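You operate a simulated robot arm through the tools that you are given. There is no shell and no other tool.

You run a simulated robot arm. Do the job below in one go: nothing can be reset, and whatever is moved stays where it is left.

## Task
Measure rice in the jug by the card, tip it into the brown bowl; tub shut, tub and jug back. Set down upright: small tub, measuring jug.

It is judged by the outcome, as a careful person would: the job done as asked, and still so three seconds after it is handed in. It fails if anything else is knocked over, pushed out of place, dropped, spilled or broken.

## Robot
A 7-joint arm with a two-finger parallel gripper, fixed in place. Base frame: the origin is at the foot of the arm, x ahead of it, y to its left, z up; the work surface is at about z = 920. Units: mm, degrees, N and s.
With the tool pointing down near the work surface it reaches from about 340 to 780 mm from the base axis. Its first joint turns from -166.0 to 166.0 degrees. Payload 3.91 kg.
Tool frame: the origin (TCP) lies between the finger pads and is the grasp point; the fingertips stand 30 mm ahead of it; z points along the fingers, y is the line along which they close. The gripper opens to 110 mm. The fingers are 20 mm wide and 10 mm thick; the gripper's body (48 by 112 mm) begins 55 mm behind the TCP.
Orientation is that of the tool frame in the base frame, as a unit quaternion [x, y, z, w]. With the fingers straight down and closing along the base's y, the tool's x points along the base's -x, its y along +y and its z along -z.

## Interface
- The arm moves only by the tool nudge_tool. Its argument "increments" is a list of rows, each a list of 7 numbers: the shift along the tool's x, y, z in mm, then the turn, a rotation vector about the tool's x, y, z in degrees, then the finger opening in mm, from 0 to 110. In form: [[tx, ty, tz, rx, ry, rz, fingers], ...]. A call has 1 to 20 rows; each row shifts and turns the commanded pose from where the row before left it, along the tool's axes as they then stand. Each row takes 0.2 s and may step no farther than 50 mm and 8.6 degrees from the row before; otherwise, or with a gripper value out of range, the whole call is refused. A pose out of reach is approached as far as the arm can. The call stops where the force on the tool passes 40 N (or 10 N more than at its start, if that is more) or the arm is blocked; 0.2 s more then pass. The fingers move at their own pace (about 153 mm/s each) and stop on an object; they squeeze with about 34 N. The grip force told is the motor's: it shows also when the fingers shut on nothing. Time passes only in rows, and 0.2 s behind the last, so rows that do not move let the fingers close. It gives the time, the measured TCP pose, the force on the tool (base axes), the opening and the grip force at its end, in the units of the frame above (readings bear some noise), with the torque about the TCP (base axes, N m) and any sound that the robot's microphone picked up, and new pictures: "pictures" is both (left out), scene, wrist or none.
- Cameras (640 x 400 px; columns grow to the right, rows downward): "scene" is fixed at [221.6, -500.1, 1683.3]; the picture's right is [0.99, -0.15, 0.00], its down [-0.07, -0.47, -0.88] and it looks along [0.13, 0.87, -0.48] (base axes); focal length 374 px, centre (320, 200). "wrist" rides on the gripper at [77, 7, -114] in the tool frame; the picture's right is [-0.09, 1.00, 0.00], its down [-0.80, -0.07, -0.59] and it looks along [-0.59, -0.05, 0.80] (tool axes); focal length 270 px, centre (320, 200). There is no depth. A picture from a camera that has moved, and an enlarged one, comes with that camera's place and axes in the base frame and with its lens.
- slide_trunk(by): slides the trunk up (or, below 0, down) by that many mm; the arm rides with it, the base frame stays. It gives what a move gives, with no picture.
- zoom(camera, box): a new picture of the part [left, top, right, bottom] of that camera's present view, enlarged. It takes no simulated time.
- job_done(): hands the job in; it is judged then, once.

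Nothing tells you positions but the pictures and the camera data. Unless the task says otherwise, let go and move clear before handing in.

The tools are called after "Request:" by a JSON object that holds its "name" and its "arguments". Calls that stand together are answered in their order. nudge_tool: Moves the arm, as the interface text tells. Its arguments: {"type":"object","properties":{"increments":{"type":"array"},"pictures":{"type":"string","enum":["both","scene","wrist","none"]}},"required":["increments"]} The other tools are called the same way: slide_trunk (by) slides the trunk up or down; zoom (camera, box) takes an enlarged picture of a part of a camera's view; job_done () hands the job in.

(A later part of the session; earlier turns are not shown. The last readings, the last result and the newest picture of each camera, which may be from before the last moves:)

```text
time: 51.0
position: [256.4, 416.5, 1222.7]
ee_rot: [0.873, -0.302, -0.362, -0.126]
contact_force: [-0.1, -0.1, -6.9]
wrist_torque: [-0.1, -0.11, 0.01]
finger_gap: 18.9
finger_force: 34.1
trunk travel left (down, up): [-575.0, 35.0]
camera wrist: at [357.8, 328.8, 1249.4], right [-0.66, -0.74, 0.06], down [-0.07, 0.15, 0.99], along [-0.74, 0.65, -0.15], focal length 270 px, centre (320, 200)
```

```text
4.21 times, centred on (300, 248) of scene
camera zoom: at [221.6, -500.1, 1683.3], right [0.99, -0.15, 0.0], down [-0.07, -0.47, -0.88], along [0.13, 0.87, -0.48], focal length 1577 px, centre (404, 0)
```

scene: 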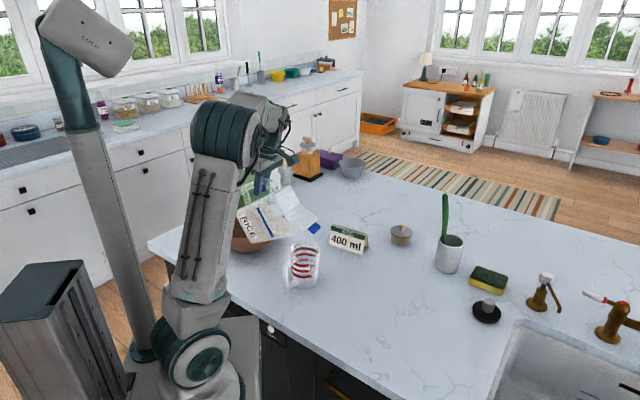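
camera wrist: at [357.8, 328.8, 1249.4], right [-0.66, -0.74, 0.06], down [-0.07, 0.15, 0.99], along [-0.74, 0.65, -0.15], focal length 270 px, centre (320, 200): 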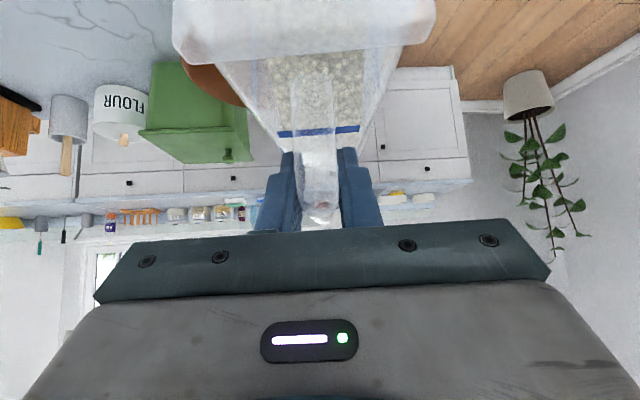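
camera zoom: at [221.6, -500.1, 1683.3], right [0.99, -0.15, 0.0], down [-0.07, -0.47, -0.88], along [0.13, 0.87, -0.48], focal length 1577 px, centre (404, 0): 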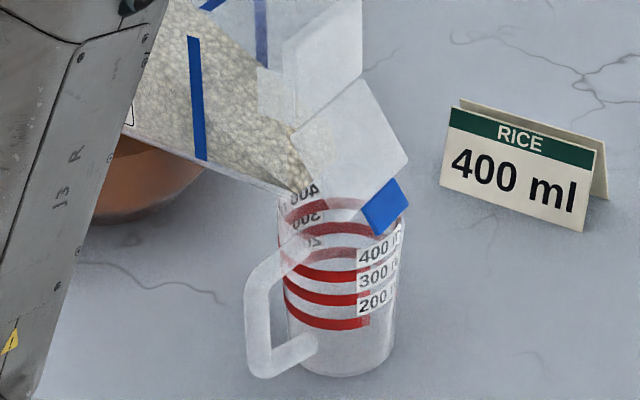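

The rice is right at the lip at 90°. I'll take smaller steps, rising slightly so the tab clears the jug rim.

Request:
{"name": "nudge_tool", "arguments": {"increments": [[1.4, 0, -8.0, 0, -2.5, 0, 12], [0, 0, 0, 0, 0, 0, 12], [0, 0, 0, 0, 0, 0, 12]], "pictures": "none"}}

Request:
{"name": "zoom", "arguments": {"camera": "scene", "box": [270, 200, 330, 295]}}

Request:
{"name": "nudge_tool", "arguments": {"increments": [[1.4, 0, -8.0, 0, -2.5, 0, 12], [0, 0, 0, 0, 0, 0, 12], [0, 0, 0, 0, 0, 0, 12]], "pictures": "none"}}

Request:
{"name": "zoom", "arguments": {"camera": "scene", "box": [270, 200, 330, 295]}}

```text
time: 51.8
position: [261.9, 414.1, 1227.9]
ee_rot: [0.865, -0.299, -0.38, -0.131]
contact_force: [0.1, 0.3, -6.8]
wrist_torque: [-0.09, -0.11, 0.0]
finger_gap: 18.8
finger_force: 34.0
trunk travel left (down, up): [-575.0, 35.0]
```

```text
4.21 times, centred on (300, 248) of scene
camera zoom: at [221.6, -500.1, 1683.3], right [0.99, -0.15, 0.0], down [-0.07, -0.47, -0.88], along [0.13, 0.87, -0.48], focal length 1577 px, centre (404, 0)
```

zoom: 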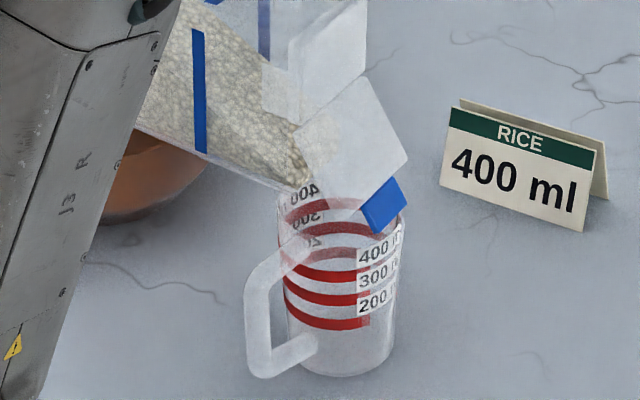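

```text
time: 52.6
position: [266.5, 408.8, 1232.3]
ee_rot: [0.856, -0.297, -0.4, -0.138]
contact_force: [0.7, 0.5, -5.9]
wrist_torque: [-0.11, -0.16, 0.0]
finger_gap: 18.8
finger_force: 34.6
trunk travel left (down, up): [-575.0, 35.0]
```

```text
4.21 times, centred on (300, 248) of scene
camera zoom: at [221.6, -500.1, 1683.3], right [0.99, -0.15, 0.0], down [-0.07, -0.47, -0.88], along [0.13, 0.87, -0.48], focal length 1577 px, centre (404, 0)
```

zoom: 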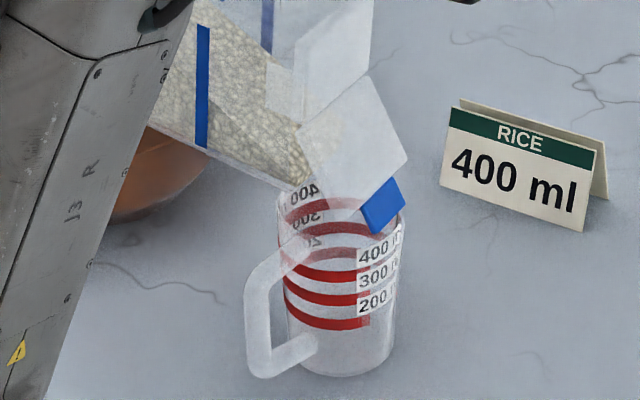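

Request:
{"name": "nudge_tool", "arguments": {"increments": [[1.4, 0, -8.0, 0, -2.5, 0, 12], [0, 0, 0, 0, 0, 0, 12], [0, 0, 0, 0, 0, 0, 12]], "pictures": "none"}}

Request:
{"name": "zoom", "arguments": {"camera": "scene", "box": [270, 200, 330, 295]}}

Request:
{"name": "nudge_tool", "arguments": {"increments": [[1.4, 0, -8.0, 0, -2.5, 0, 12], [0, 0, 0, 0, 0, 0, 12], [0, 0, 0, 0, 0, 0, 12]], "pictures": "none"}}

Request:
{"name": "zoom", "arguments": {"camera": "scene", "box": [270, 200, 330, 295]}}

```text
time: 53.4
position: [272.0, 405.7, 1235.4]
ee_rot: [0.848, -0.293, -0.418, -0.144]
contact_force: [0.7, -0.4, -6.7]
wrist_torque: [-0.08, -0.16, 0.0]
finger_gap: 18.9
finger_force: 33.6
trunk travel left (down, up): [-575.0, 35.0]
```

```text
4.21 times, centred on (300, 248) of scene
camera zoom: at [221.6, -500.1, 1683.3], right [0.99, -0.15, 0.0], down [-0.07, -0.47, -0.88], along [0.13, 0.87, -0.48], focal length 1577 px, centre (404, 0)
```

zoom: 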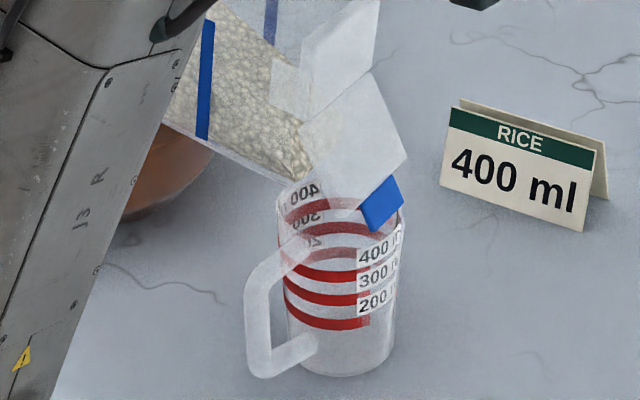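

```text
time: 54.2
position: [276.9, 400.5, 1241.1]
ee_rot: [0.838, -0.29, -0.437, -0.151]
contact_force: [-0.5, 0.1, -7.5]
wrist_torque: [-0.13, -0.19, 0.01]
finger_gap: 18.7
finger_force: 33.9
trunk travel left (down, up): [-575.0, 35.0]
```

```text
4.21 times, centred on (300, 248) of scene
camera zoom: at [221.6, -500.1, 1683.3], right [0.99, -0.15, 0.0], down [-0.07, -0.47, -0.88], along [0.13, 0.87, -0.48], focal length 1577 px, centre (404, 0)
```

zoom: 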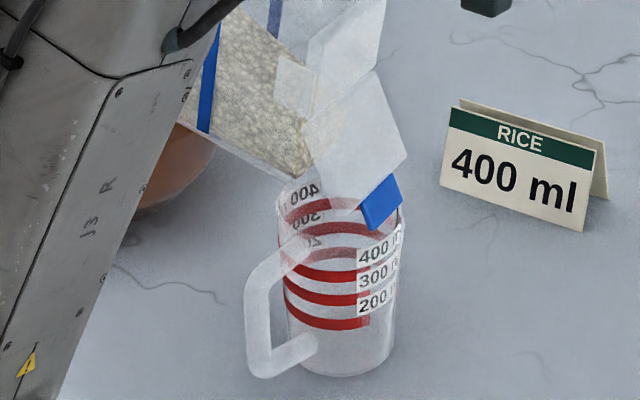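

Request:
{"name": "nudge_tool", "arguments": {"increments": [[1.4, 0, -8.0, 0, -2.5, 0, 12], [0, 0, 0, 0, 0, 0, 12], [0, 0, 0, 0, 0, 0, 12]], "pictures": "none"}}

Request:
{"name": "zoom", "arguments": {"camera": "scene", "box": [270, 200, 330, 295]}}

Request:
{"name": "nudge_tool", "arguments": {"increments": [[1.4, 0, -8.0, 0, -2.5, 0, 12], [0, 0, 0, 0, 0, 0, 12], [0, 0, 0, 0, 0, 0, 12]], "pictures": "both"}}

Request:
{"name": "zoom", "arguments": {"camera": "scene", "box": [270, 200, 330, 295]}}

Request:
{"name": "zoom", "arguments": {"camera": "wrist", "box": [160, 0, 460, 200]}}

```text
time: 55.0
position: [284.0, 394.9, 1244.1]
ee_rot: [0.829, -0.287, -0.454, -0.157]
contact_force: [-0.7, 0.3, -6.0]
wrist_torque: [-0.15, -0.19, 0.01]
finger_gap: 18.7
finger_force: 33.9
trunk travel left (down, up): [-575.0, 35.0]
```

```text
4.21 times, centred on (300, 248) of scene
camera zoom: at [221.6, -500.1, 1683.3], right [0.99, -0.15, 0.0], down [-0.07, -0.47, -0.88], along [0.13, 0.87, -0.48], focal length 1577 px, centre (404, 0)
```

zoom: 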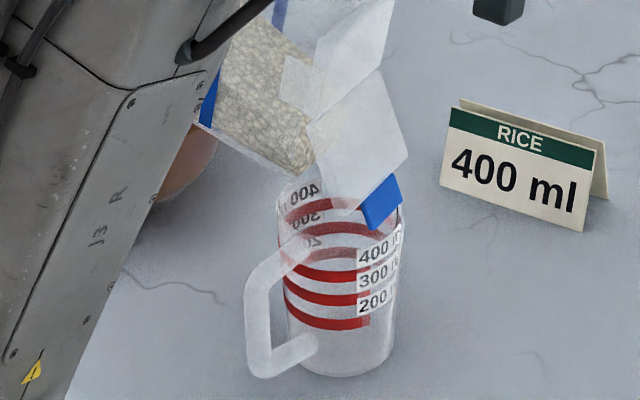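

```text
time: 55.8
position: [290.6, 390.5, 1246.5]
ee_rot: [0.819, -0.284, -0.472, -0.163]
contact_force: [-0.3, -0.2, -7.0]
wrist_torque: [-0.18, -0.21, 0.01]
finger_gap: 18.8
finger_force: 34.1
trunk travel left (down, up): [-575.0, 35.0]
camera wrist: at [394.5, 300.9, 1237.2], right [-0.65, -0.76, 0.08], down [0.13, -0.01, 0.99], along [-0.75, 0.65, 0.11], focal length 270 px, centre (320, 200)
```

scene: 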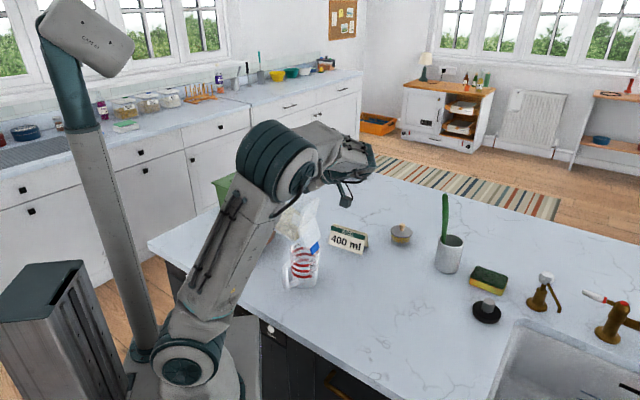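
wrist: 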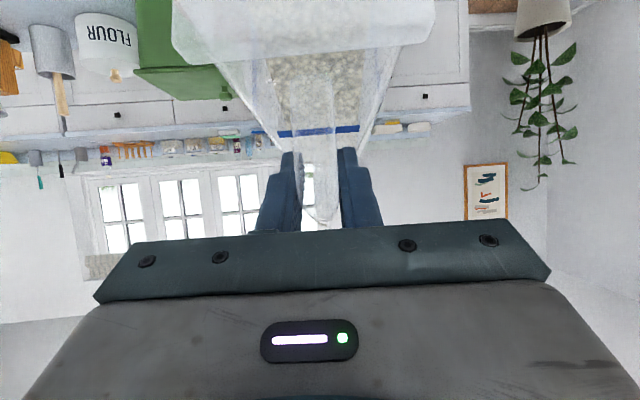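

```text
4.21 times, centred on (300, 248) of scene
camera zoom: at [221.6, -500.1, 1683.3], right [0.99, -0.15, 0.0], down [-0.07, -0.47, -0.88], along [0.13, 0.87, -0.48], focal length 1577 px, centre (404, 0)
```

zoom: 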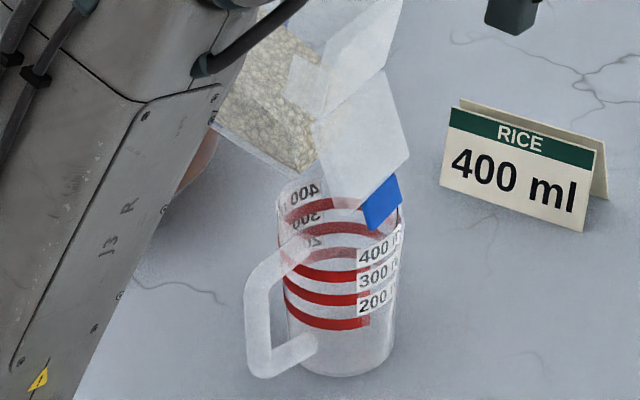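

```text
2.00 times, centred on (310, 100) of wrist
camera zoom: at [394.5, 300.9, 1237.2], right [-0.65, -0.76, 0.08], down [0.13, -0.01, 0.99], along [-0.75, 0.65, 0.11], focal length 541 px, centre (340, 400)
```

zoom: 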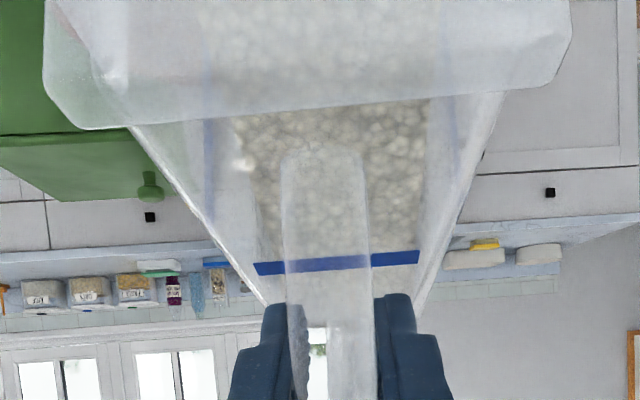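

Request:
{"name": "zoom", "arguments": {"camera": "scene", "box": [280, 190, 330, 250]}}

Request:
{"name": "nudge_tool", "arguments": {"increments": [[0, 0, 0, 0, 0, 0, 12], [0, 0, 0, 0, 0, 0, 12], [0, 0, 0, 0, 0, 0, 12], [0, 0, 0, 0, 0, 0, 12], [0, 0, 0, 0, 0, 0, 12]], "pictures": "none"}}

Request:
{"name": "zoom", "arguments": {"camera": "scene", "box": [280, 190, 330, 250]}}

```text
6.67 times, centred on (305, 220) of scene
camera zoom: at [221.6, -500.1, 1683.3], right [0.99, -0.15, 0.0], down [-0.07, -0.47, -0.88], along [0.13, 0.87, -0.48], focal length 2496 px, centre (420, 67)
```

zoom: 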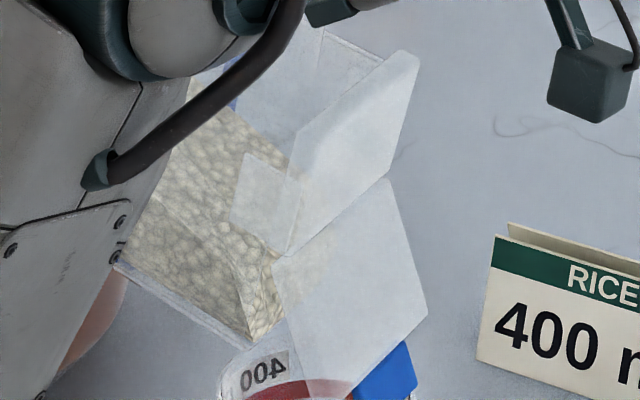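

```text
time: 57.0
position: [291.8, 390.7, 1245.8]
ee_rot: [0.818, -0.284, -0.472, -0.163]
contact_force: [1.0, -0.5, -6.1]
wrist_torque: [-0.16, -0.18, 0.02]
finger_gap: 18.6
finger_force: 33.6
trunk travel left (down, up): [-575.0, 35.0]
```

```text
6.67 times, centred on (305, 220) of scene
camera zoom: at [221.6, -500.1, 1683.3], right [0.99, -0.15, 0.0], down [-0.07, -0.47, -0.88], along [0.13, 0.87, -0.48], focal length 2496 px, centre (420, 67)
```

zoom: 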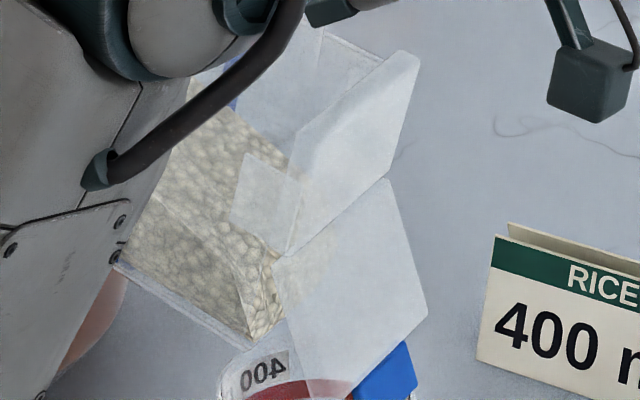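

The rice surface is at the lip. I'll continue tilting in small steps, checking the jug each time.

Request:
{"name": "nudge_tool", "arguments": {"increments": [[2.5, 0, -7.1, 0, -2.5, 0, 12], [0, 0, 0, 0, 0, 0, 12], [0, 0, 0, 0, 0, 0, 12]], "pictures": "none"}}

Request:
{"name": "zoom", "arguments": {"camera": "scene", "box": [270, 200, 330, 295]}}

Request:
{"name": "nudge_tool", "arguments": {"increments": [[2.5, 0, -7.1, 0, -2.5, 0, 12], [0, 0, 0, 0, 0, 0, 12], [0, 0, 0, 0, 0, 0, 12]], "pictures": "none"}}

Request:
{"name": "zoom", "arguments": {"camera": "scene", "box": [270, 200, 330, 295]}}

```text
time: 57.8
position: [295.3, 385.8, 1248.1]
ee_rot: [0.808, -0.28, -0.491, -0.169]
contact_force: [-0.3, 0.2, -6.2]
wrist_torque: [-0.18, -0.25, -0.01]
finger_gap: 19.2
finger_force: 34.3
trunk travel left (down, up): [-575.0, 35.0]
```

```text
4.21 times, centred on (300, 248) of scene
camera zoom: at [221.6, -500.1, 1683.3], right [0.99, -0.15, 0.0], down [-0.07, -0.47, -0.88], along [0.13, 0.87, -0.48], focal length 1577 px, centre (404, 0)
```

zoom: 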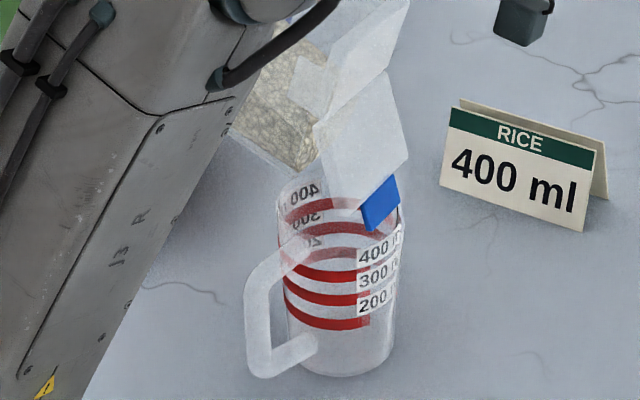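

```text
time: 58.6
position: [301.1, 379.6, 1250.0]
ee_rot: [0.797, -0.276, -0.508, -0.175]
contact_force: [0.6, 0.3, -5.9]
wrist_torque: [-0.18, -0.24, -0.01]
finger_gap: 19.0
finger_force: 33.9
trunk travel left (down, up): [-575.0, 35.0]
```

```text
4.21 times, centred on (300, 248) of scene
camera zoom: at [221.6, -500.1, 1683.3], right [0.99, -0.15, 0.0], down [-0.07, -0.47, -0.88], along [0.13, 0.87, -0.48], focal length 1577 px, centre (404, 0)
```

zoom: 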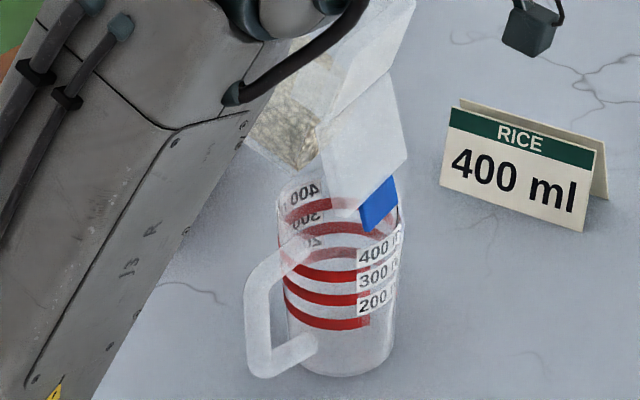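

There is still no flow at 110°, although the rice is at the lip, so the flap probably isn't open far enough. I'll rise, un-tilt, put the tub back at its original spot and open the flap wider.

Request:
{"name": "nudge_tool", "arguments": {"increments": [[-27.2, 0, -12.7, 0, 0, 0, 12], [-27.2, 0, -12.7, 0, 0, 0, 12], [-27.2, 0, -12.7, 0, 0, 0, 12], [-27.2, 0, -12.7, 0, 0, 0, 12], [-27.2, 0, -12.7, 0, 0, 0, 12], [0, 0, 0, 0, 0, 0, 12]], "pictures": "scene"}}

Request:
{"name": "nudge_tool", "arguments": {"increments": [[-5.5, 0, 12.9, 0, 5, 0, 12], [-7.85, 0, 19.5, 0, 7.5, 0, 12], [-7.85, 0, 19.5, 0, 7.5, 0, 12], [-7.85, 0, 19.5, 0, 7.5, 0, 12], [-7.85, 0, 19.5, 0, 7.5, 0, 12], [-7.85, 0, 19.5, 0, 7.5, 0, 12], [-7.85, 0, 19.5, 0, 7.5, 0, 12], [-7.85, 0, 19.5, 0, 7.5, 0, 12], [0, 0, 0, 0, 0, 0, 12]], "pictures": "scene"}}

```text
time: 60.0
position: [301.2, 381.6, 1398.6]
ee_rot: [0.797, -0.276, -0.508, -0.176]
contact_force: [0.1, 0.6, -6.4]
wrist_torque: [-0.17, -0.28, 0.0]
finger_gap: 18.9
finger_force: 33.9
trunk travel left (down, up): [-575.0, 35.0]
```

scene: 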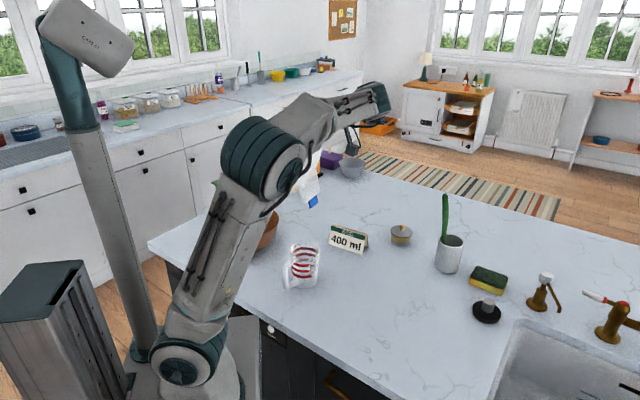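

```text
time: 62.0
position: [195.1, 465.3, 1324.9]
ee_rot: [0.943, -0.327, -0.061, -0.021]
contact_force: [0.1, -0.7, -6.4]
wrist_torque: [0.12, 0.14, -0.02]
finger_gap: 18.9
finger_force: 34.4
trunk travel left (down, up): [-575.0, 35.0]
```

scene: 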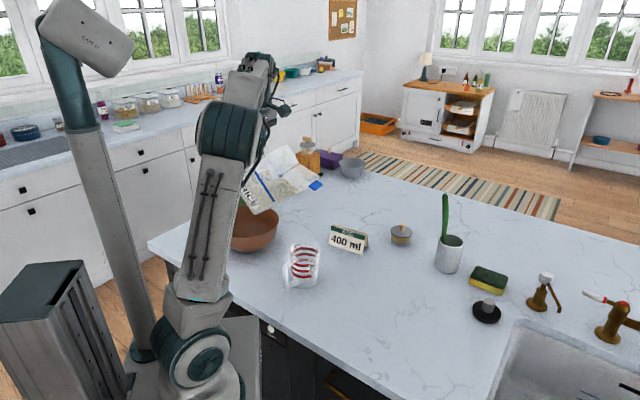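

Request:
{"name": "nudge_tool", "arguments": {"increments": [[-7.85, 0, 19.5, 0, 7.5, 0, 12], [-7.85, 0, 19.5, 0, 7.5, 0, 12], [-7.85, 0, 19.5, 0, 7.5, 0, 12], [-7.85, 0, 19.5, 0, 7.5, 0, 12], [-7.85, 0, 19.5, 0, 7.5, 0, 12], [-7.85, 0, 19.5, 0, 7.5, 0, 12], [-7.85, 0, 19.5, 0, 7.5, 0, 12], [0, 0, 0, 0, 0, 0, 12]], "pictures": "both"}}

Request:
{"name": "zoom", "arguments": {"camera": "scene", "box": [230, 120, 340, 300]}}

```text
time: 63.8
position: [182.3, 475.3, 1186.7]
ee_rot: [0.873, -0.302, 0.362, 0.125]
contact_force: [-0.1, 0.0, -7.3]
wrist_torque: [0.33, 0.43, 0.01]
finger_gap: 18.9
finger_force: 34.4
trunk travel left (down, up): [-575.0, 35.0]
camera wrist: at [156.0, 487.7, 1322.4], right [-0.67, -0.74, -0.06], down [-0.73, 0.67, -0.15], along [0.15, -0.05, -0.99], focal length 270 px, centre (320, 200)
```

scene: 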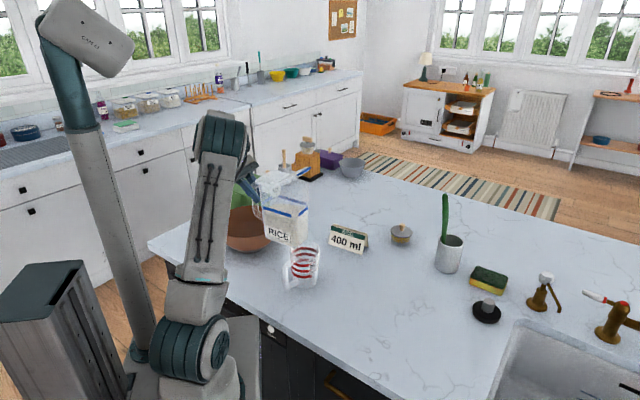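
wrist: 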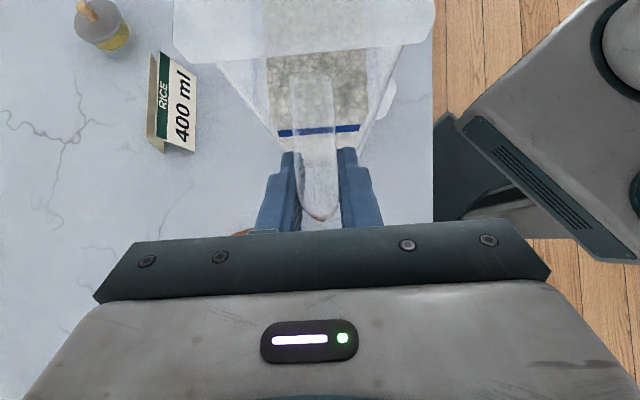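

```text
2.22 times, centred on (285, 210) of scene
camera zoom: at [221.6, -500.1, 1683.3], right [0.99, -0.15, 0.0], down [-0.07, -0.47, -0.88], along [0.13, 0.87, -0.48], focal length 832 px, centre (398, 178)
```

zoom: 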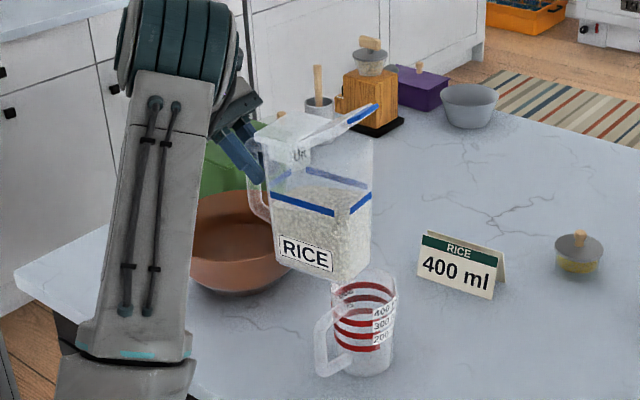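

The tub is upright above the jug with about 19 mm clearance. I'll raise it first, then carry it back over its original spot.

Request:
{"name": "nudge_tool", "arguments": {"increments": [[28.3, 0, -28.3, 0, 0, 0, 12], [26.36, 1.8, 26.36, 0, 0, 0, 12], [26.36, 1.8, 26.36, 0, 0, 0, 12], [26.36, 1.8, 26.36, 0, 0, 0, 12], [26.36, 1.8, 26.36, 0, 0, 0, 12], [26.36, 1.8, 26.36, 0, 0, 0, 12], [26.36, 1.8, 26.36, 0, 0, 0, 12], [26.36, 1.8, 26.36, 0, 0, 0, 12], [26.36, 1.8, 26.36, 0, 0, 0, 12], [26.36, 1.7, 26.36, 0, 0, 0, 12], [-22, 0, 22, 0, 0, 0, 12], [-22, 0, 22, 0, 0, 0, 12], [-22, 0, 22, 0, 0, 0, 12], [-22, 0, 22, 0, 0, 0, 12], [-22, 0, 22, 0, 0, 0, 12], [0, 0, 0, 0, 0, 0, 12]], "pictures": "both"}}

Request:
{"name": "zoom", "arguments": {"camera": "scene", "box": [340, 230, 460, 340]}}

```text
time: 67.2
position: [436.3, 256.1, 1069.3]
ee_rot: [0.873, -0.302, 0.362, 0.124]
contact_force: [-0.1, -0.4, -5.9]
wrist_torque: [0.33, 0.42, 0.0]
finger_gap: 18.8
finger_force: 33.8
trunk travel left (down, up): [-575.0, 35.0]
camera wrist: at [411.0, 267.9, 1205.1], right [-0.66, -0.74, -0.06], down [-0.73, 0.67, -0.15], along [0.15, -0.05, -0.99], focal length 270 px, centre (320, 200)
```

scene: 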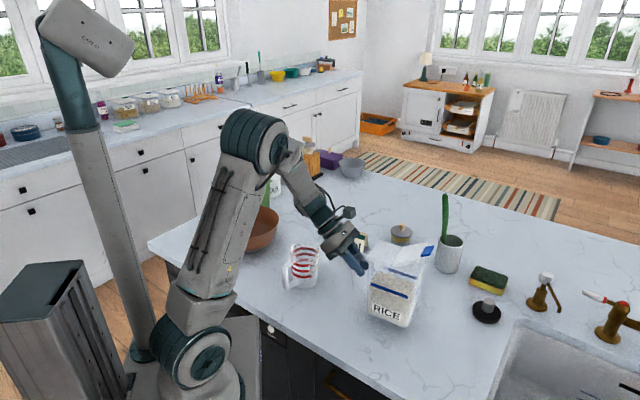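
wrist: 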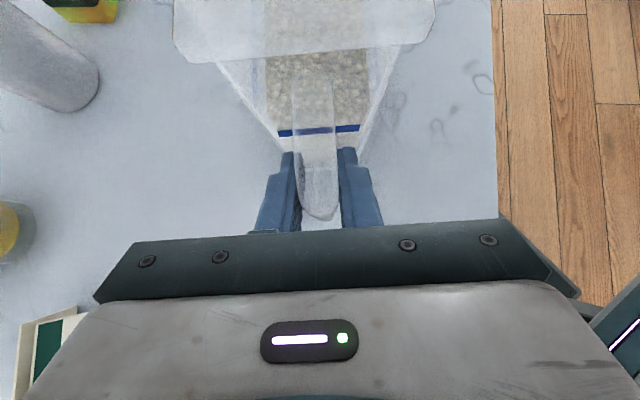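

```text
3.64 times, centred on (400, 285) of scene
camera zoom: at [221.6, -500.1, 1683.3], right [0.99, -0.15, 0.0], down [-0.07, -0.47, -0.88], along [0.13, 0.87, -0.48], focal length 1362 px, centre (29, -109)
```

zoom: 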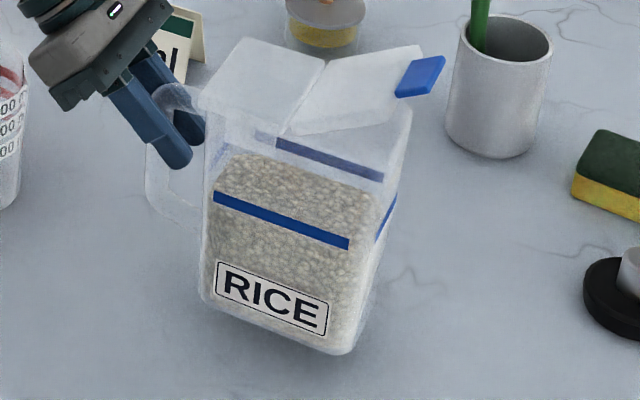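

Request:
{"name": "nudge_tool", "arguments": {"increments": [[-7, 0, 7, 0, 0, 0, 12], [-5, 0, 5, 0, 0, 0, 12], [-3, 0, 3, 0, 0, 0, 12], [-1.5, 0, 1.5, 0, 0, 0, 12], [0, 0, 0, 0, 0, 0, 12]], "pictures": "none"}}

Request:
{"name": "zoom", "arguments": {"camera": "scene", "box": [340, 230, 460, 340]}}

```text
time: 68.4
position: [436.3, 255.5, 1047.3]
ee_rot: [0.873, -0.302, 0.361, 0.125]
contact_force: [0.8, -0.9, -4.5]
wrist_torque: [0.16, 0.02, 0.07]
finger_gap: 18.9
finger_force: 33.6
trunk travel left (down, up): [-575.0, 35.0]
```

```text
3.64 times, centred on (400, 285) of scene
camera zoom: at [221.6, -500.1, 1683.3], right [0.99, -0.15, 0.0], down [-0.07, -0.47, -0.88], along [0.13, 0.87, -0.48], focal length 1362 px, centre (29, -109)
```

zoom: 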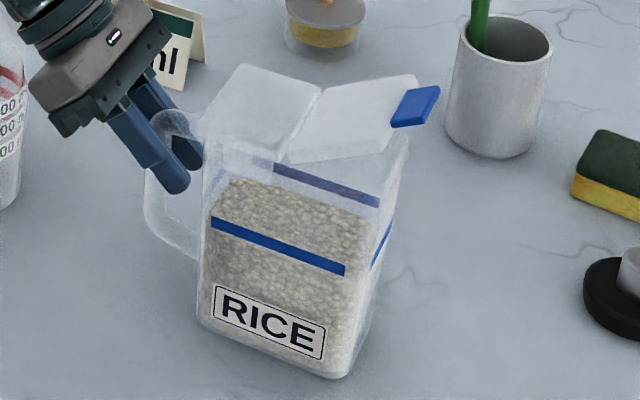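

Request:
{"name": "nudge_tool", "arguments": {"increments": [[-1.4, 0, 1.4, 0, 0, 0, 12], [0, 0, 0, 0, 0, 0, 12]], "pictures": "none"}}

Request:
{"name": "nudge_tool", "arguments": {"increments": [[0, 0, 0, 0, 0, 0, 30], [0, 0, 0, 0, 0, 0, 50], [0, 0, 0, 0, 0, 0, 50], [0, 0, -20, 0, 0, 0, 50], [0, 0, -30, 0, 0, 0, 50], [0, 0, -30, 0, 0, 0, 50], [0, 0, -30, 0, 0, 0, 50], [0, 0, 0, 0, 0, 0, 50]], "pictures": "both"}}

Request:
{"name": "zoom", "arguments": {"camera": "scene", "box": [340, 230, 460, 340]}}

```text
time: 69.0
position: [437.5, 256.0, 1047.1]
ee_rot: [0.872, -0.303, 0.363, 0.125]
contact_force: [0.2, 2.4, 15.6]
wrist_torque: [-0.5, -0.32, 0.03]
finger_gap: 18.7
finger_force: 33.8
trunk travel left (down, up): [-575.0, 35.0]
```

```text
time: 70.8
position: [372.7, 305.2, 1120.6]
ee_rot: [0.873, -0.302, 0.362, 0.125]
contact_force: [0.2, -0.5, -0.6]
wrist_torque: [-0.02, -0.01, -0.01]
finger_gap: 50.0
finger_force: 0.0
trunk travel left (down, up): [-575.0, 35.0]
camera wrist: at [348.4, 317.5, 1255.3], right [-0.67, -0.74, -0.06], down [-0.73, 0.67, -0.15], along [0.15, -0.05, -0.99], focal length 270 px, centre (320, 200)
```

scene: 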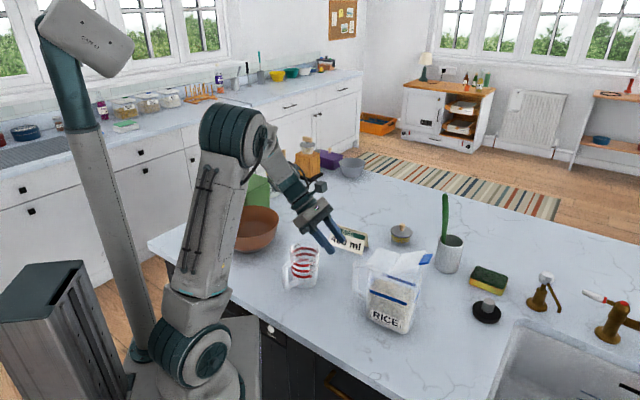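
wrist: 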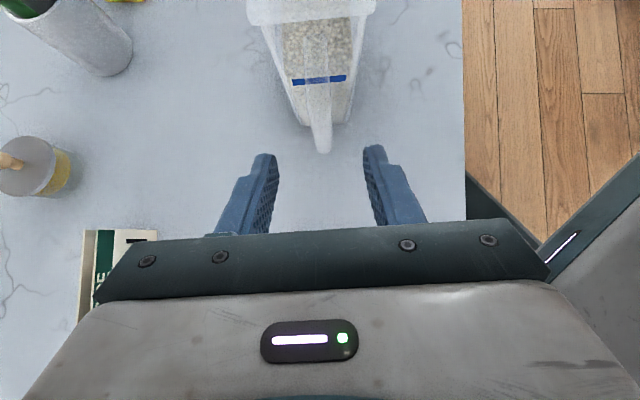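

```text
3.64 times, centred on (400, 285) of scene
camera zoom: at [221.6, -500.1, 1683.3], right [0.99, -0.15, 0.0], down [-0.07, -0.47, -0.88], along [0.13, 0.87, -0.48], focal length 1362 px, centre (29, -109)
```

zoom: 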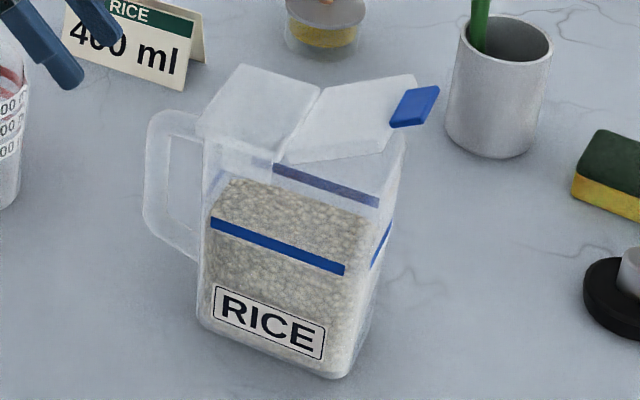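

The tub is back at its original spot. Its flap is open about 28°, with the hinge at s≈62 mm. I'll come back over the tab, matching the flap's angle, to pinch it and swing it further with a slight press at the hinge.

Request:
{"name": "nudge_tool", "arguments": {"increments": [[21.2, 0, -21.2, 0, 0, 0, 50], [21.2, 0, -21.2, 0, 0, 0, 60], [21.2, 0, -21.2, 0, 0, 0, 70], [21.2, 0, -21.2, 0, 0, 0, 70], [25.2, 0, 25.2, 0, 0, 0, 70], [25.2, 0, 25.2, 0, 0, 0, 70], [25.2, 0, 25.2, 0, 0, 0, 70], [25.2, 0, 25.2, 0, 0, 0, 70], [25.2, 0, 25.2, 0, 0, 0, 70], [25.2, 0, 25.2, 0, 0, 0, 70], [0, 0, 0, 0, -5.83, 0, 70], [0, 0, 0, 0, -5.83, 0, 70], [0, 0, 0, 0, -5.84, 0, 70], [0, 0, 0, 0, 0, 0, 70]], "pictures": "both"}}

Request:
{"name": "zoom", "arguments": {"camera": "wrist", "box": [220, 60, 420, 240]}}

```text
time: 73.8
position: [542.7, 173.1, 1242.1]
ee_rot: [0.918, -0.318, 0.225, 0.077]
contact_force: [0.6, 0.3, 0.8]
wrist_torque: [0.02, 0.01, 0.0]
finger_gap: 69.9
finger_force: 0.1
trunk travel left (down, up): [-575.0, 35.0]
camera wrist: at [549.4, 158.4, 1379.4], right [-0.68, -0.73, -0.04], down [-0.73, 0.66, 0.16], along [-0.09, 0.14, -0.99], focal length 270 px, centre (320, 200)
```

scene: 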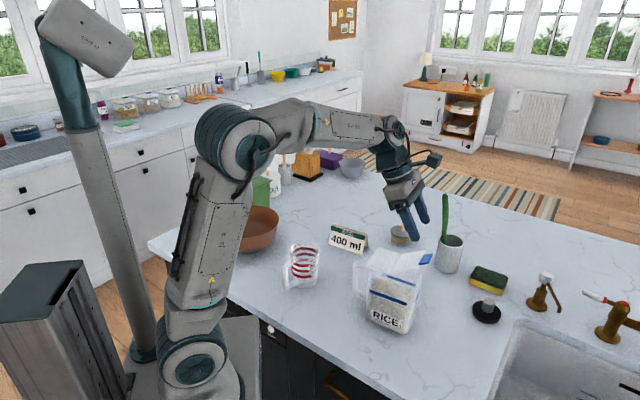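
wrist: 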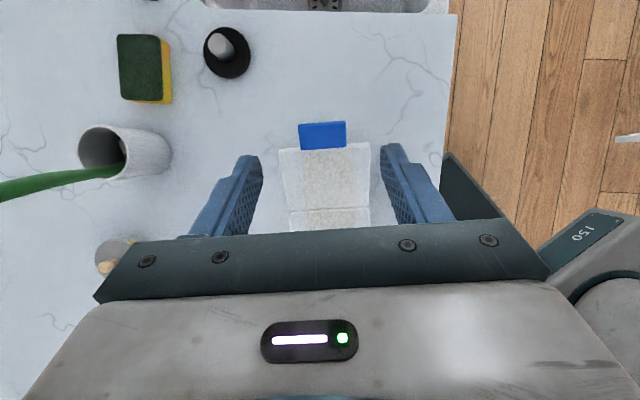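

```text
2.22 times, centred on (320, 150) of wrist
camera zoom: at [549.4, 158.4, 1379.4], right [-0.68, -0.73, -0.04], down [-0.73, 0.66, 0.16], along [-0.09, 0.14, -0.99], focal length 601 px, centre (320, 311)
```

zoom: 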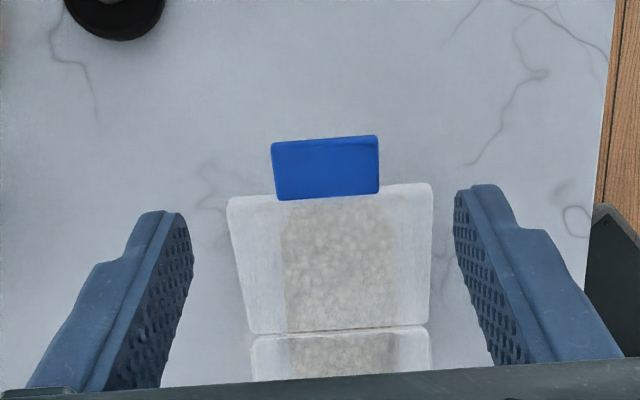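

Request:
{"name": "nudge_tool", "arguments": {"increments": [[-18, 0.4, 18, 0, 0, 0, 70], [0, 0, 30, 0, 0, 0, 70], [0, 0, 30, 0, 0, 0, 70], [0, 0, 20, 0, 0, 0, 70], [0, 0, 20, 0, 0, 0, 70], [0, 0, 0, 0, 0, 0, 70]], "pictures": "both"}}

Request:
{"name": "zoom", "arguments": {"camera": "wrist", "box": [220, 60, 420, 240]}}

Request:
{"name": "zoom", "arguments": {"camera": "scene", "box": [340, 230, 460, 340]}}

```text
time: 75.2
position: [572.6, 146.6, 1128.1]
ee_rot: [0.918, -0.317, 0.225, 0.078]
contact_force: [0.1, -0.2, 0.2]
wrist_torque: [-0.04, 0.0, -0.01]
finger_gap: 70.0
finger_force: 0.0
trunk travel left (down, up): [-575.0, 35.0]
camera wrist: at [579.2, 132.6, 1264.9], right [-0.68, -0.73, -0.04], down [-0.73, 0.66, 0.16], along [-0.09, 0.14, -0.99], focal length 270 px, centre (320, 200)
```

scene: 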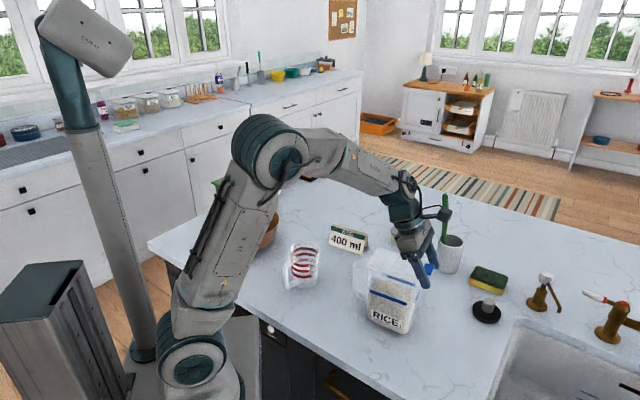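
wrist: 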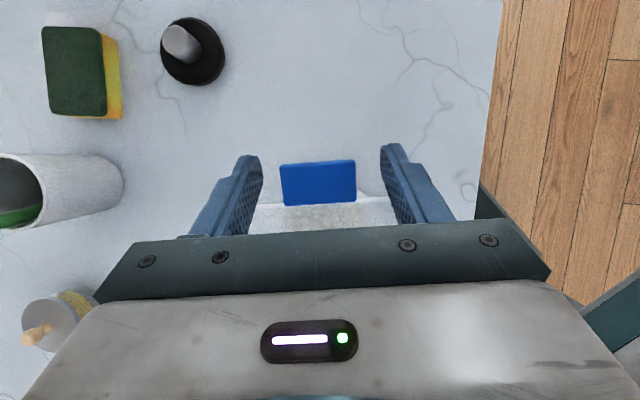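

```text
2.22 times, centred on (320, 150) of wrist
camera zoom: at [579.2, 132.6, 1264.9], right [-0.68, -0.73, -0.04], down [-0.73, 0.66, 0.16], along [-0.09, 0.14, -0.99], focal length 601 px, centre (320, 311)
```

zoom: 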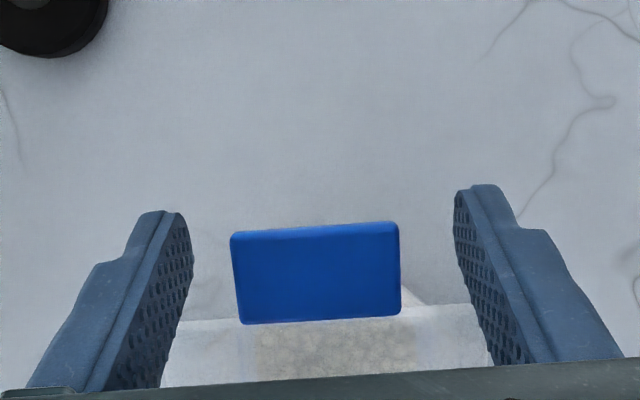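

```text
3.64 times, centred on (400, 285) of scene
camera zoom: at [221.6, -500.1, 1683.3], right [0.99, -0.15, 0.0], down [-0.07, -0.47, -0.88], along [0.13, 0.87, -0.48], focal length 1362 px, centre (29, -109)
```

zoom: 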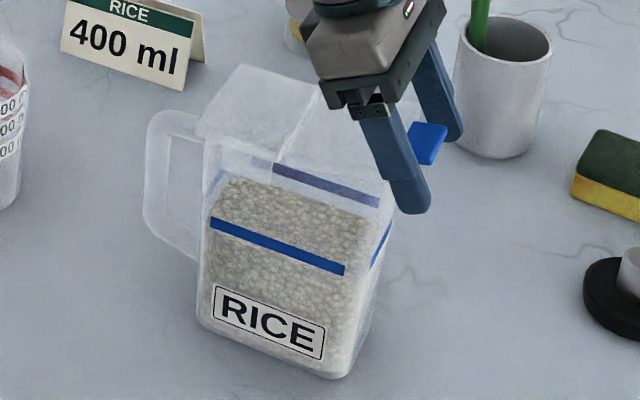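

Going in, the fingers nudged the flap down to about 10°, so hinge friction is modest. A gentler method is to push the tab up from below with closed fingers, the tool horizontal along the tub's width. I'll retract and reorient for that.

Request:
{"name": "nudge_tool", "arguments": {"increments": [[0, 0, -30, 0, 0, 0, 75], [0, 0, -40, 0, 0, 0, 75], [0, 0, -40, 0, 0, 0, 75], [20, 35, 0, 0, -7, 0, 40], [20, 35, 0, 0, -7, 0, 20], [15, 20, 0, 0, -7, 0, 0], [0, 0, 0, 0, -6.5, 0, 0], [0, 0, 0, 0, 0, 0, 0]], "pictures": "both"}}

Request:
{"name": "zoom", "arguments": {"camera": "scene", "box": [340, 230, 460, 340]}}

```text
time: 77.0
position: [516.9, 76.8, 1248.5]
ee_rot: [0.945, -0.327, 0.0, 0.0]
contact_force: [0.8, -0.4, 0.8]
wrist_torque: [0.01, 0.0, 0.0]
finger_gap: 0.0
finger_force: 33.7
trunk travel left (down, up): [-575.0, 35.0]
camera wrist: at [573.0, 24.2, 1362.4], right [-0.69, -0.73, 0.0], down [-0.59, 0.55, 0.6], along [-0.43, 0.41, -0.8], focal length 270 px, centre (320, 200)
```

scene: 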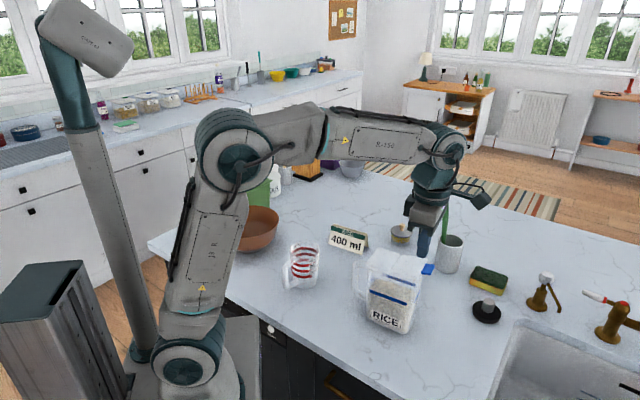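
wrist: 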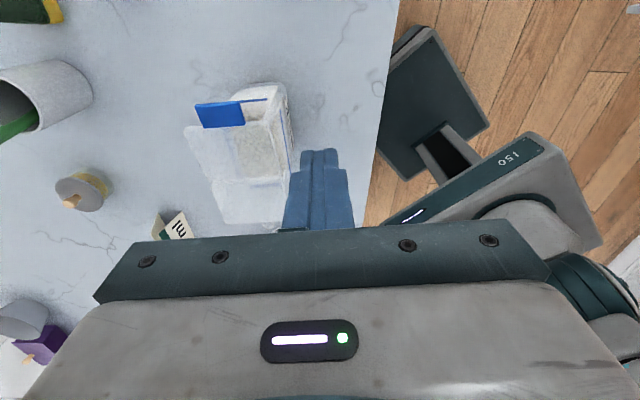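

```text
3.64 times, centred on (400, 285) of scene
camera zoom: at [221.6, -500.1, 1683.3], right [0.99, -0.15, 0.0], down [-0.07, -0.47, -0.88], along [0.13, 0.87, -0.48], focal length 1362 px, centre (29, -109)
```

zoom: 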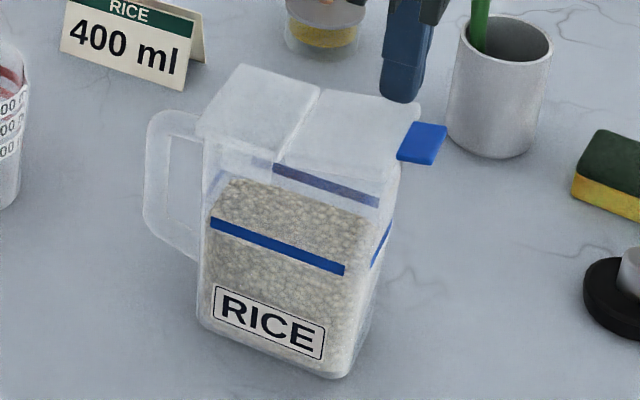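

Request:
{"name": "nudge_tool", "arguments": {"increments": [[0, 0, 0, 8.18, 0, 0, 0], [0, 0, 0, 8.18, 0, 0, 0], [0, 0, 0, 8.18, 0, 0, 0], [0, 0, 0, 8.18, 0, 0, 0], [0, 0, 0, 8.18, 0, 0, 0], [0, 0, 0, 8.18, 0, 0, 0], [0, 0, 0, 8.18, 0, 0, 0], [0, 0, 0, 8.18, 0, 0, 0], [0, 0, 0, 8.18, 0, 0, 0], [0, 0, 0, 8.18, 0, 0, 0], [0, 0, 0, 8.2, 0, 0, 0], [0, 0, 0, 0, 0, 0, 0]], "pictures": "both"}}

```text
time: 79.6
position: [508.3, 72.8, 1283.3]
ee_rot: [0.688, -0.214, 0.256, -0.644]
contact_force: [0.9, -0.1, -0.3]
wrist_torque: [0.0, 0.01, 0.0]
finger_gap: 0.0
finger_force: 34.1
out of reach, approached as far as the arm can: row 6, 7
trunk travel left (down, up): [-575.0, 35.0]
camera wrist: at [494.4, -64.4, 1286.9], right [-0.03, -0.02, -1.0], down [-1.0, 0.05, 0.03], along [0.05, 1.0, -0.03], focal length 270 px, centre (320, 200)
```

scene: 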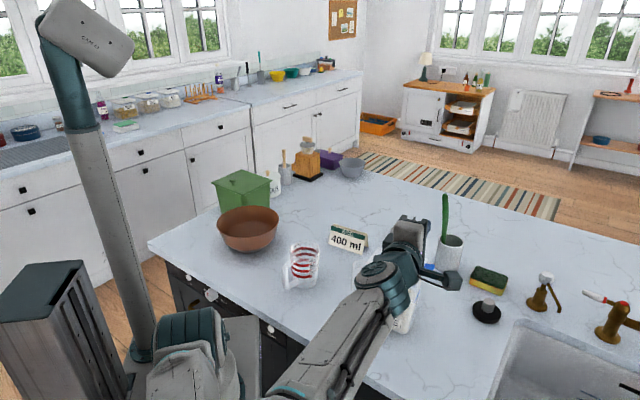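
wrist: 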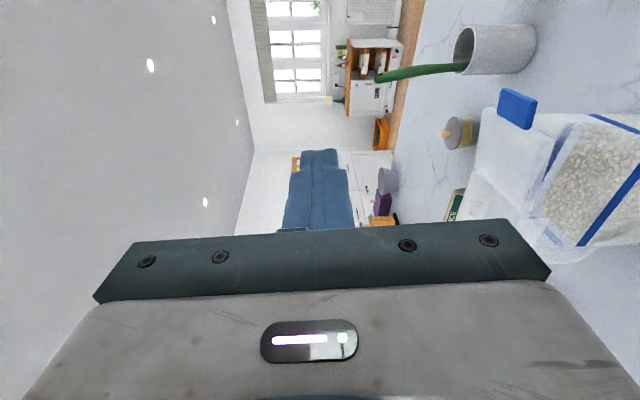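

Request:
{"name": "nudge_tool", "arguments": {"increments": [[0, 0, 0, 0, 0, 0, 0], [0, 0, 0, 0, 0, 0, 0]], "pictures": "both"}}

Request:
{"name": "zoom", "arguments": {"camera": "scene", "box": [300, 190, 500, 400]}}

```text
time: 80.2
position: [507.2, 70.9, 1282.7]
ee_rot: [0.689, -0.215, 0.257, -0.643]
contact_force: [-0.2, -0.1, 0.1]
wrist_torque: [-0.03, 0.04, 0.03]
finger_gap: 0.1
finger_force: 34.0
trunk travel left (down, up): [-575.0, 35.0]
camera wrist: at [494.4, -65.3, 1287.1], right [-0.03, -0.02, -1.0], down [-1.0, 0.05, 0.03], along [0.05, 1.0, -0.03], focal length 270 px, centre (320, 200)
```

scene: 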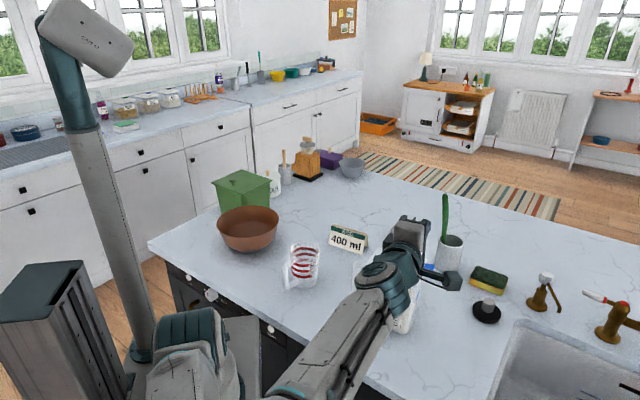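
wrist: 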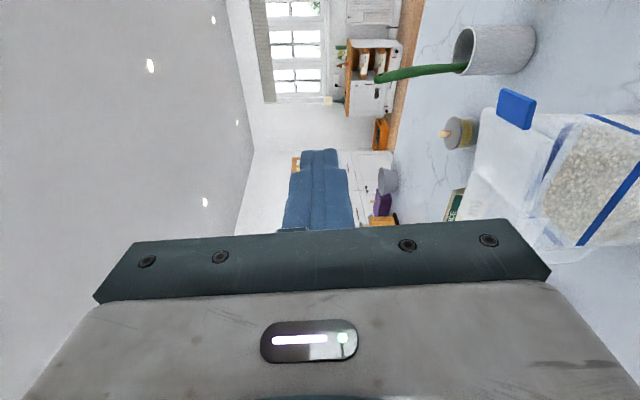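

```text
1.90 times, centred on (400, 295) of scene
camera zoom: at [221.6, -500.1, 1683.3], right [0.99, -0.15, 0.0], down [-0.07, -0.47, -0.88], along [0.13, 0.87, -0.48], focal length 713 px, centre (168, 19)
```

zoom: 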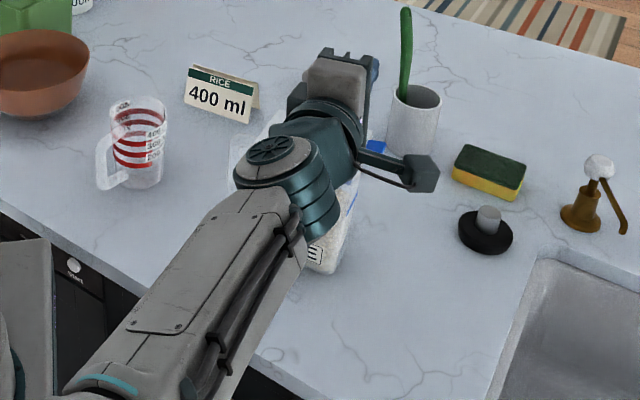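

The arm flipped to an elbow-low posture that could strike the counter, so I'll undo that rotation and use another approach.

Request:
{"name": "nudge_tool", "arguments": {"increments": [[0, 0, 0, -8.18, 0, 0, 0], [0, 0, 0, -8.18, 0, 0, 0], [0, 0, 0, -8.18, 0, 0, 0], [0, 0, 0, -8.18, 0, 0, 0], [0, 0, 0, -8.18, 0, 0, 0], [0, 0, 0, 0, 0, 0, 0]], "pictures": "scene"}}

```text
time: 81.6
position: [507.4, 71.9, 1283.5]
ee_rot: [0.87, -0.292, 0.165, -0.362]
contact_force: [-1.2, 0.1, 0.6]
wrist_torque: [-0.02, 0.01, 0.02]
finger_gap: 0.0
finger_force: 33.7
trunk travel left (down, up): [-575.0, 35.0]
```

scene: 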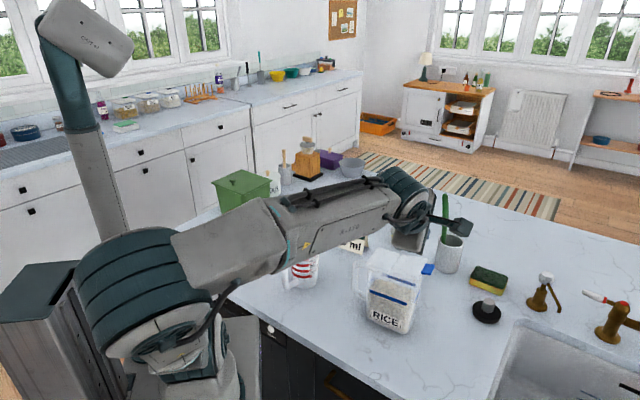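

Request:
{"name": "nudge_tool", "arguments": {"increments": [[0, 0, 0, -8.18, 0, 0, 0], [0, 0, 0, -8.18, 0, 0, 0], [0, 0, 0, -8.18, 0, 0, 0], [0, 0, 0, -8.18, 0, 0, 0], [0, 0, 0, 0, 0, 0, 0]], "pictures": "both"}}

```text
time: 82.8
position: [506.7, 71.3, 1282.6]
ee_rot: [0.937, -0.326, 0.076, -0.101]
contact_force: [0.1, -0.3, -0.9]
wrist_torque: [0.02, -0.04, -0.02]
finger_gap: 0.0
finger_force: 34.3
trunk travel left (down, up): [-575.0, 35.0]
camera wrist: at [538.1, 2.3, 1398.1], right [-0.66, -0.71, -0.25], down [-0.7, 0.47, 0.53], along [-0.26, 0.52, -0.81], focal length 270 px, centre (320, 200)
```

scene: 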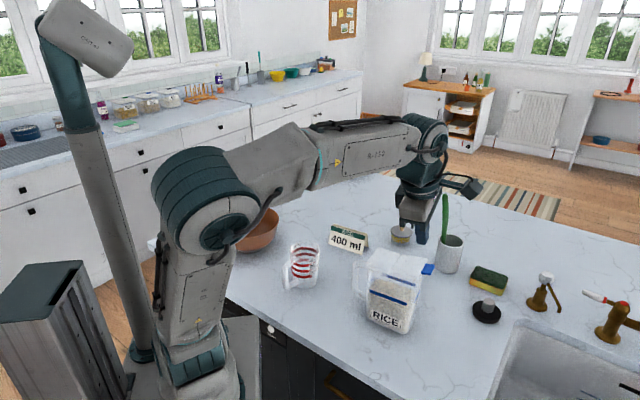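
wrist: 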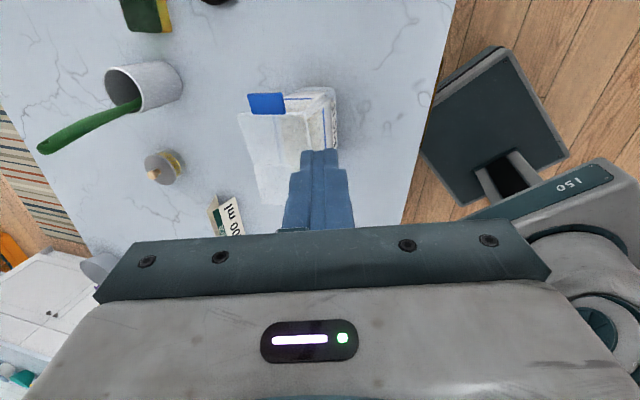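

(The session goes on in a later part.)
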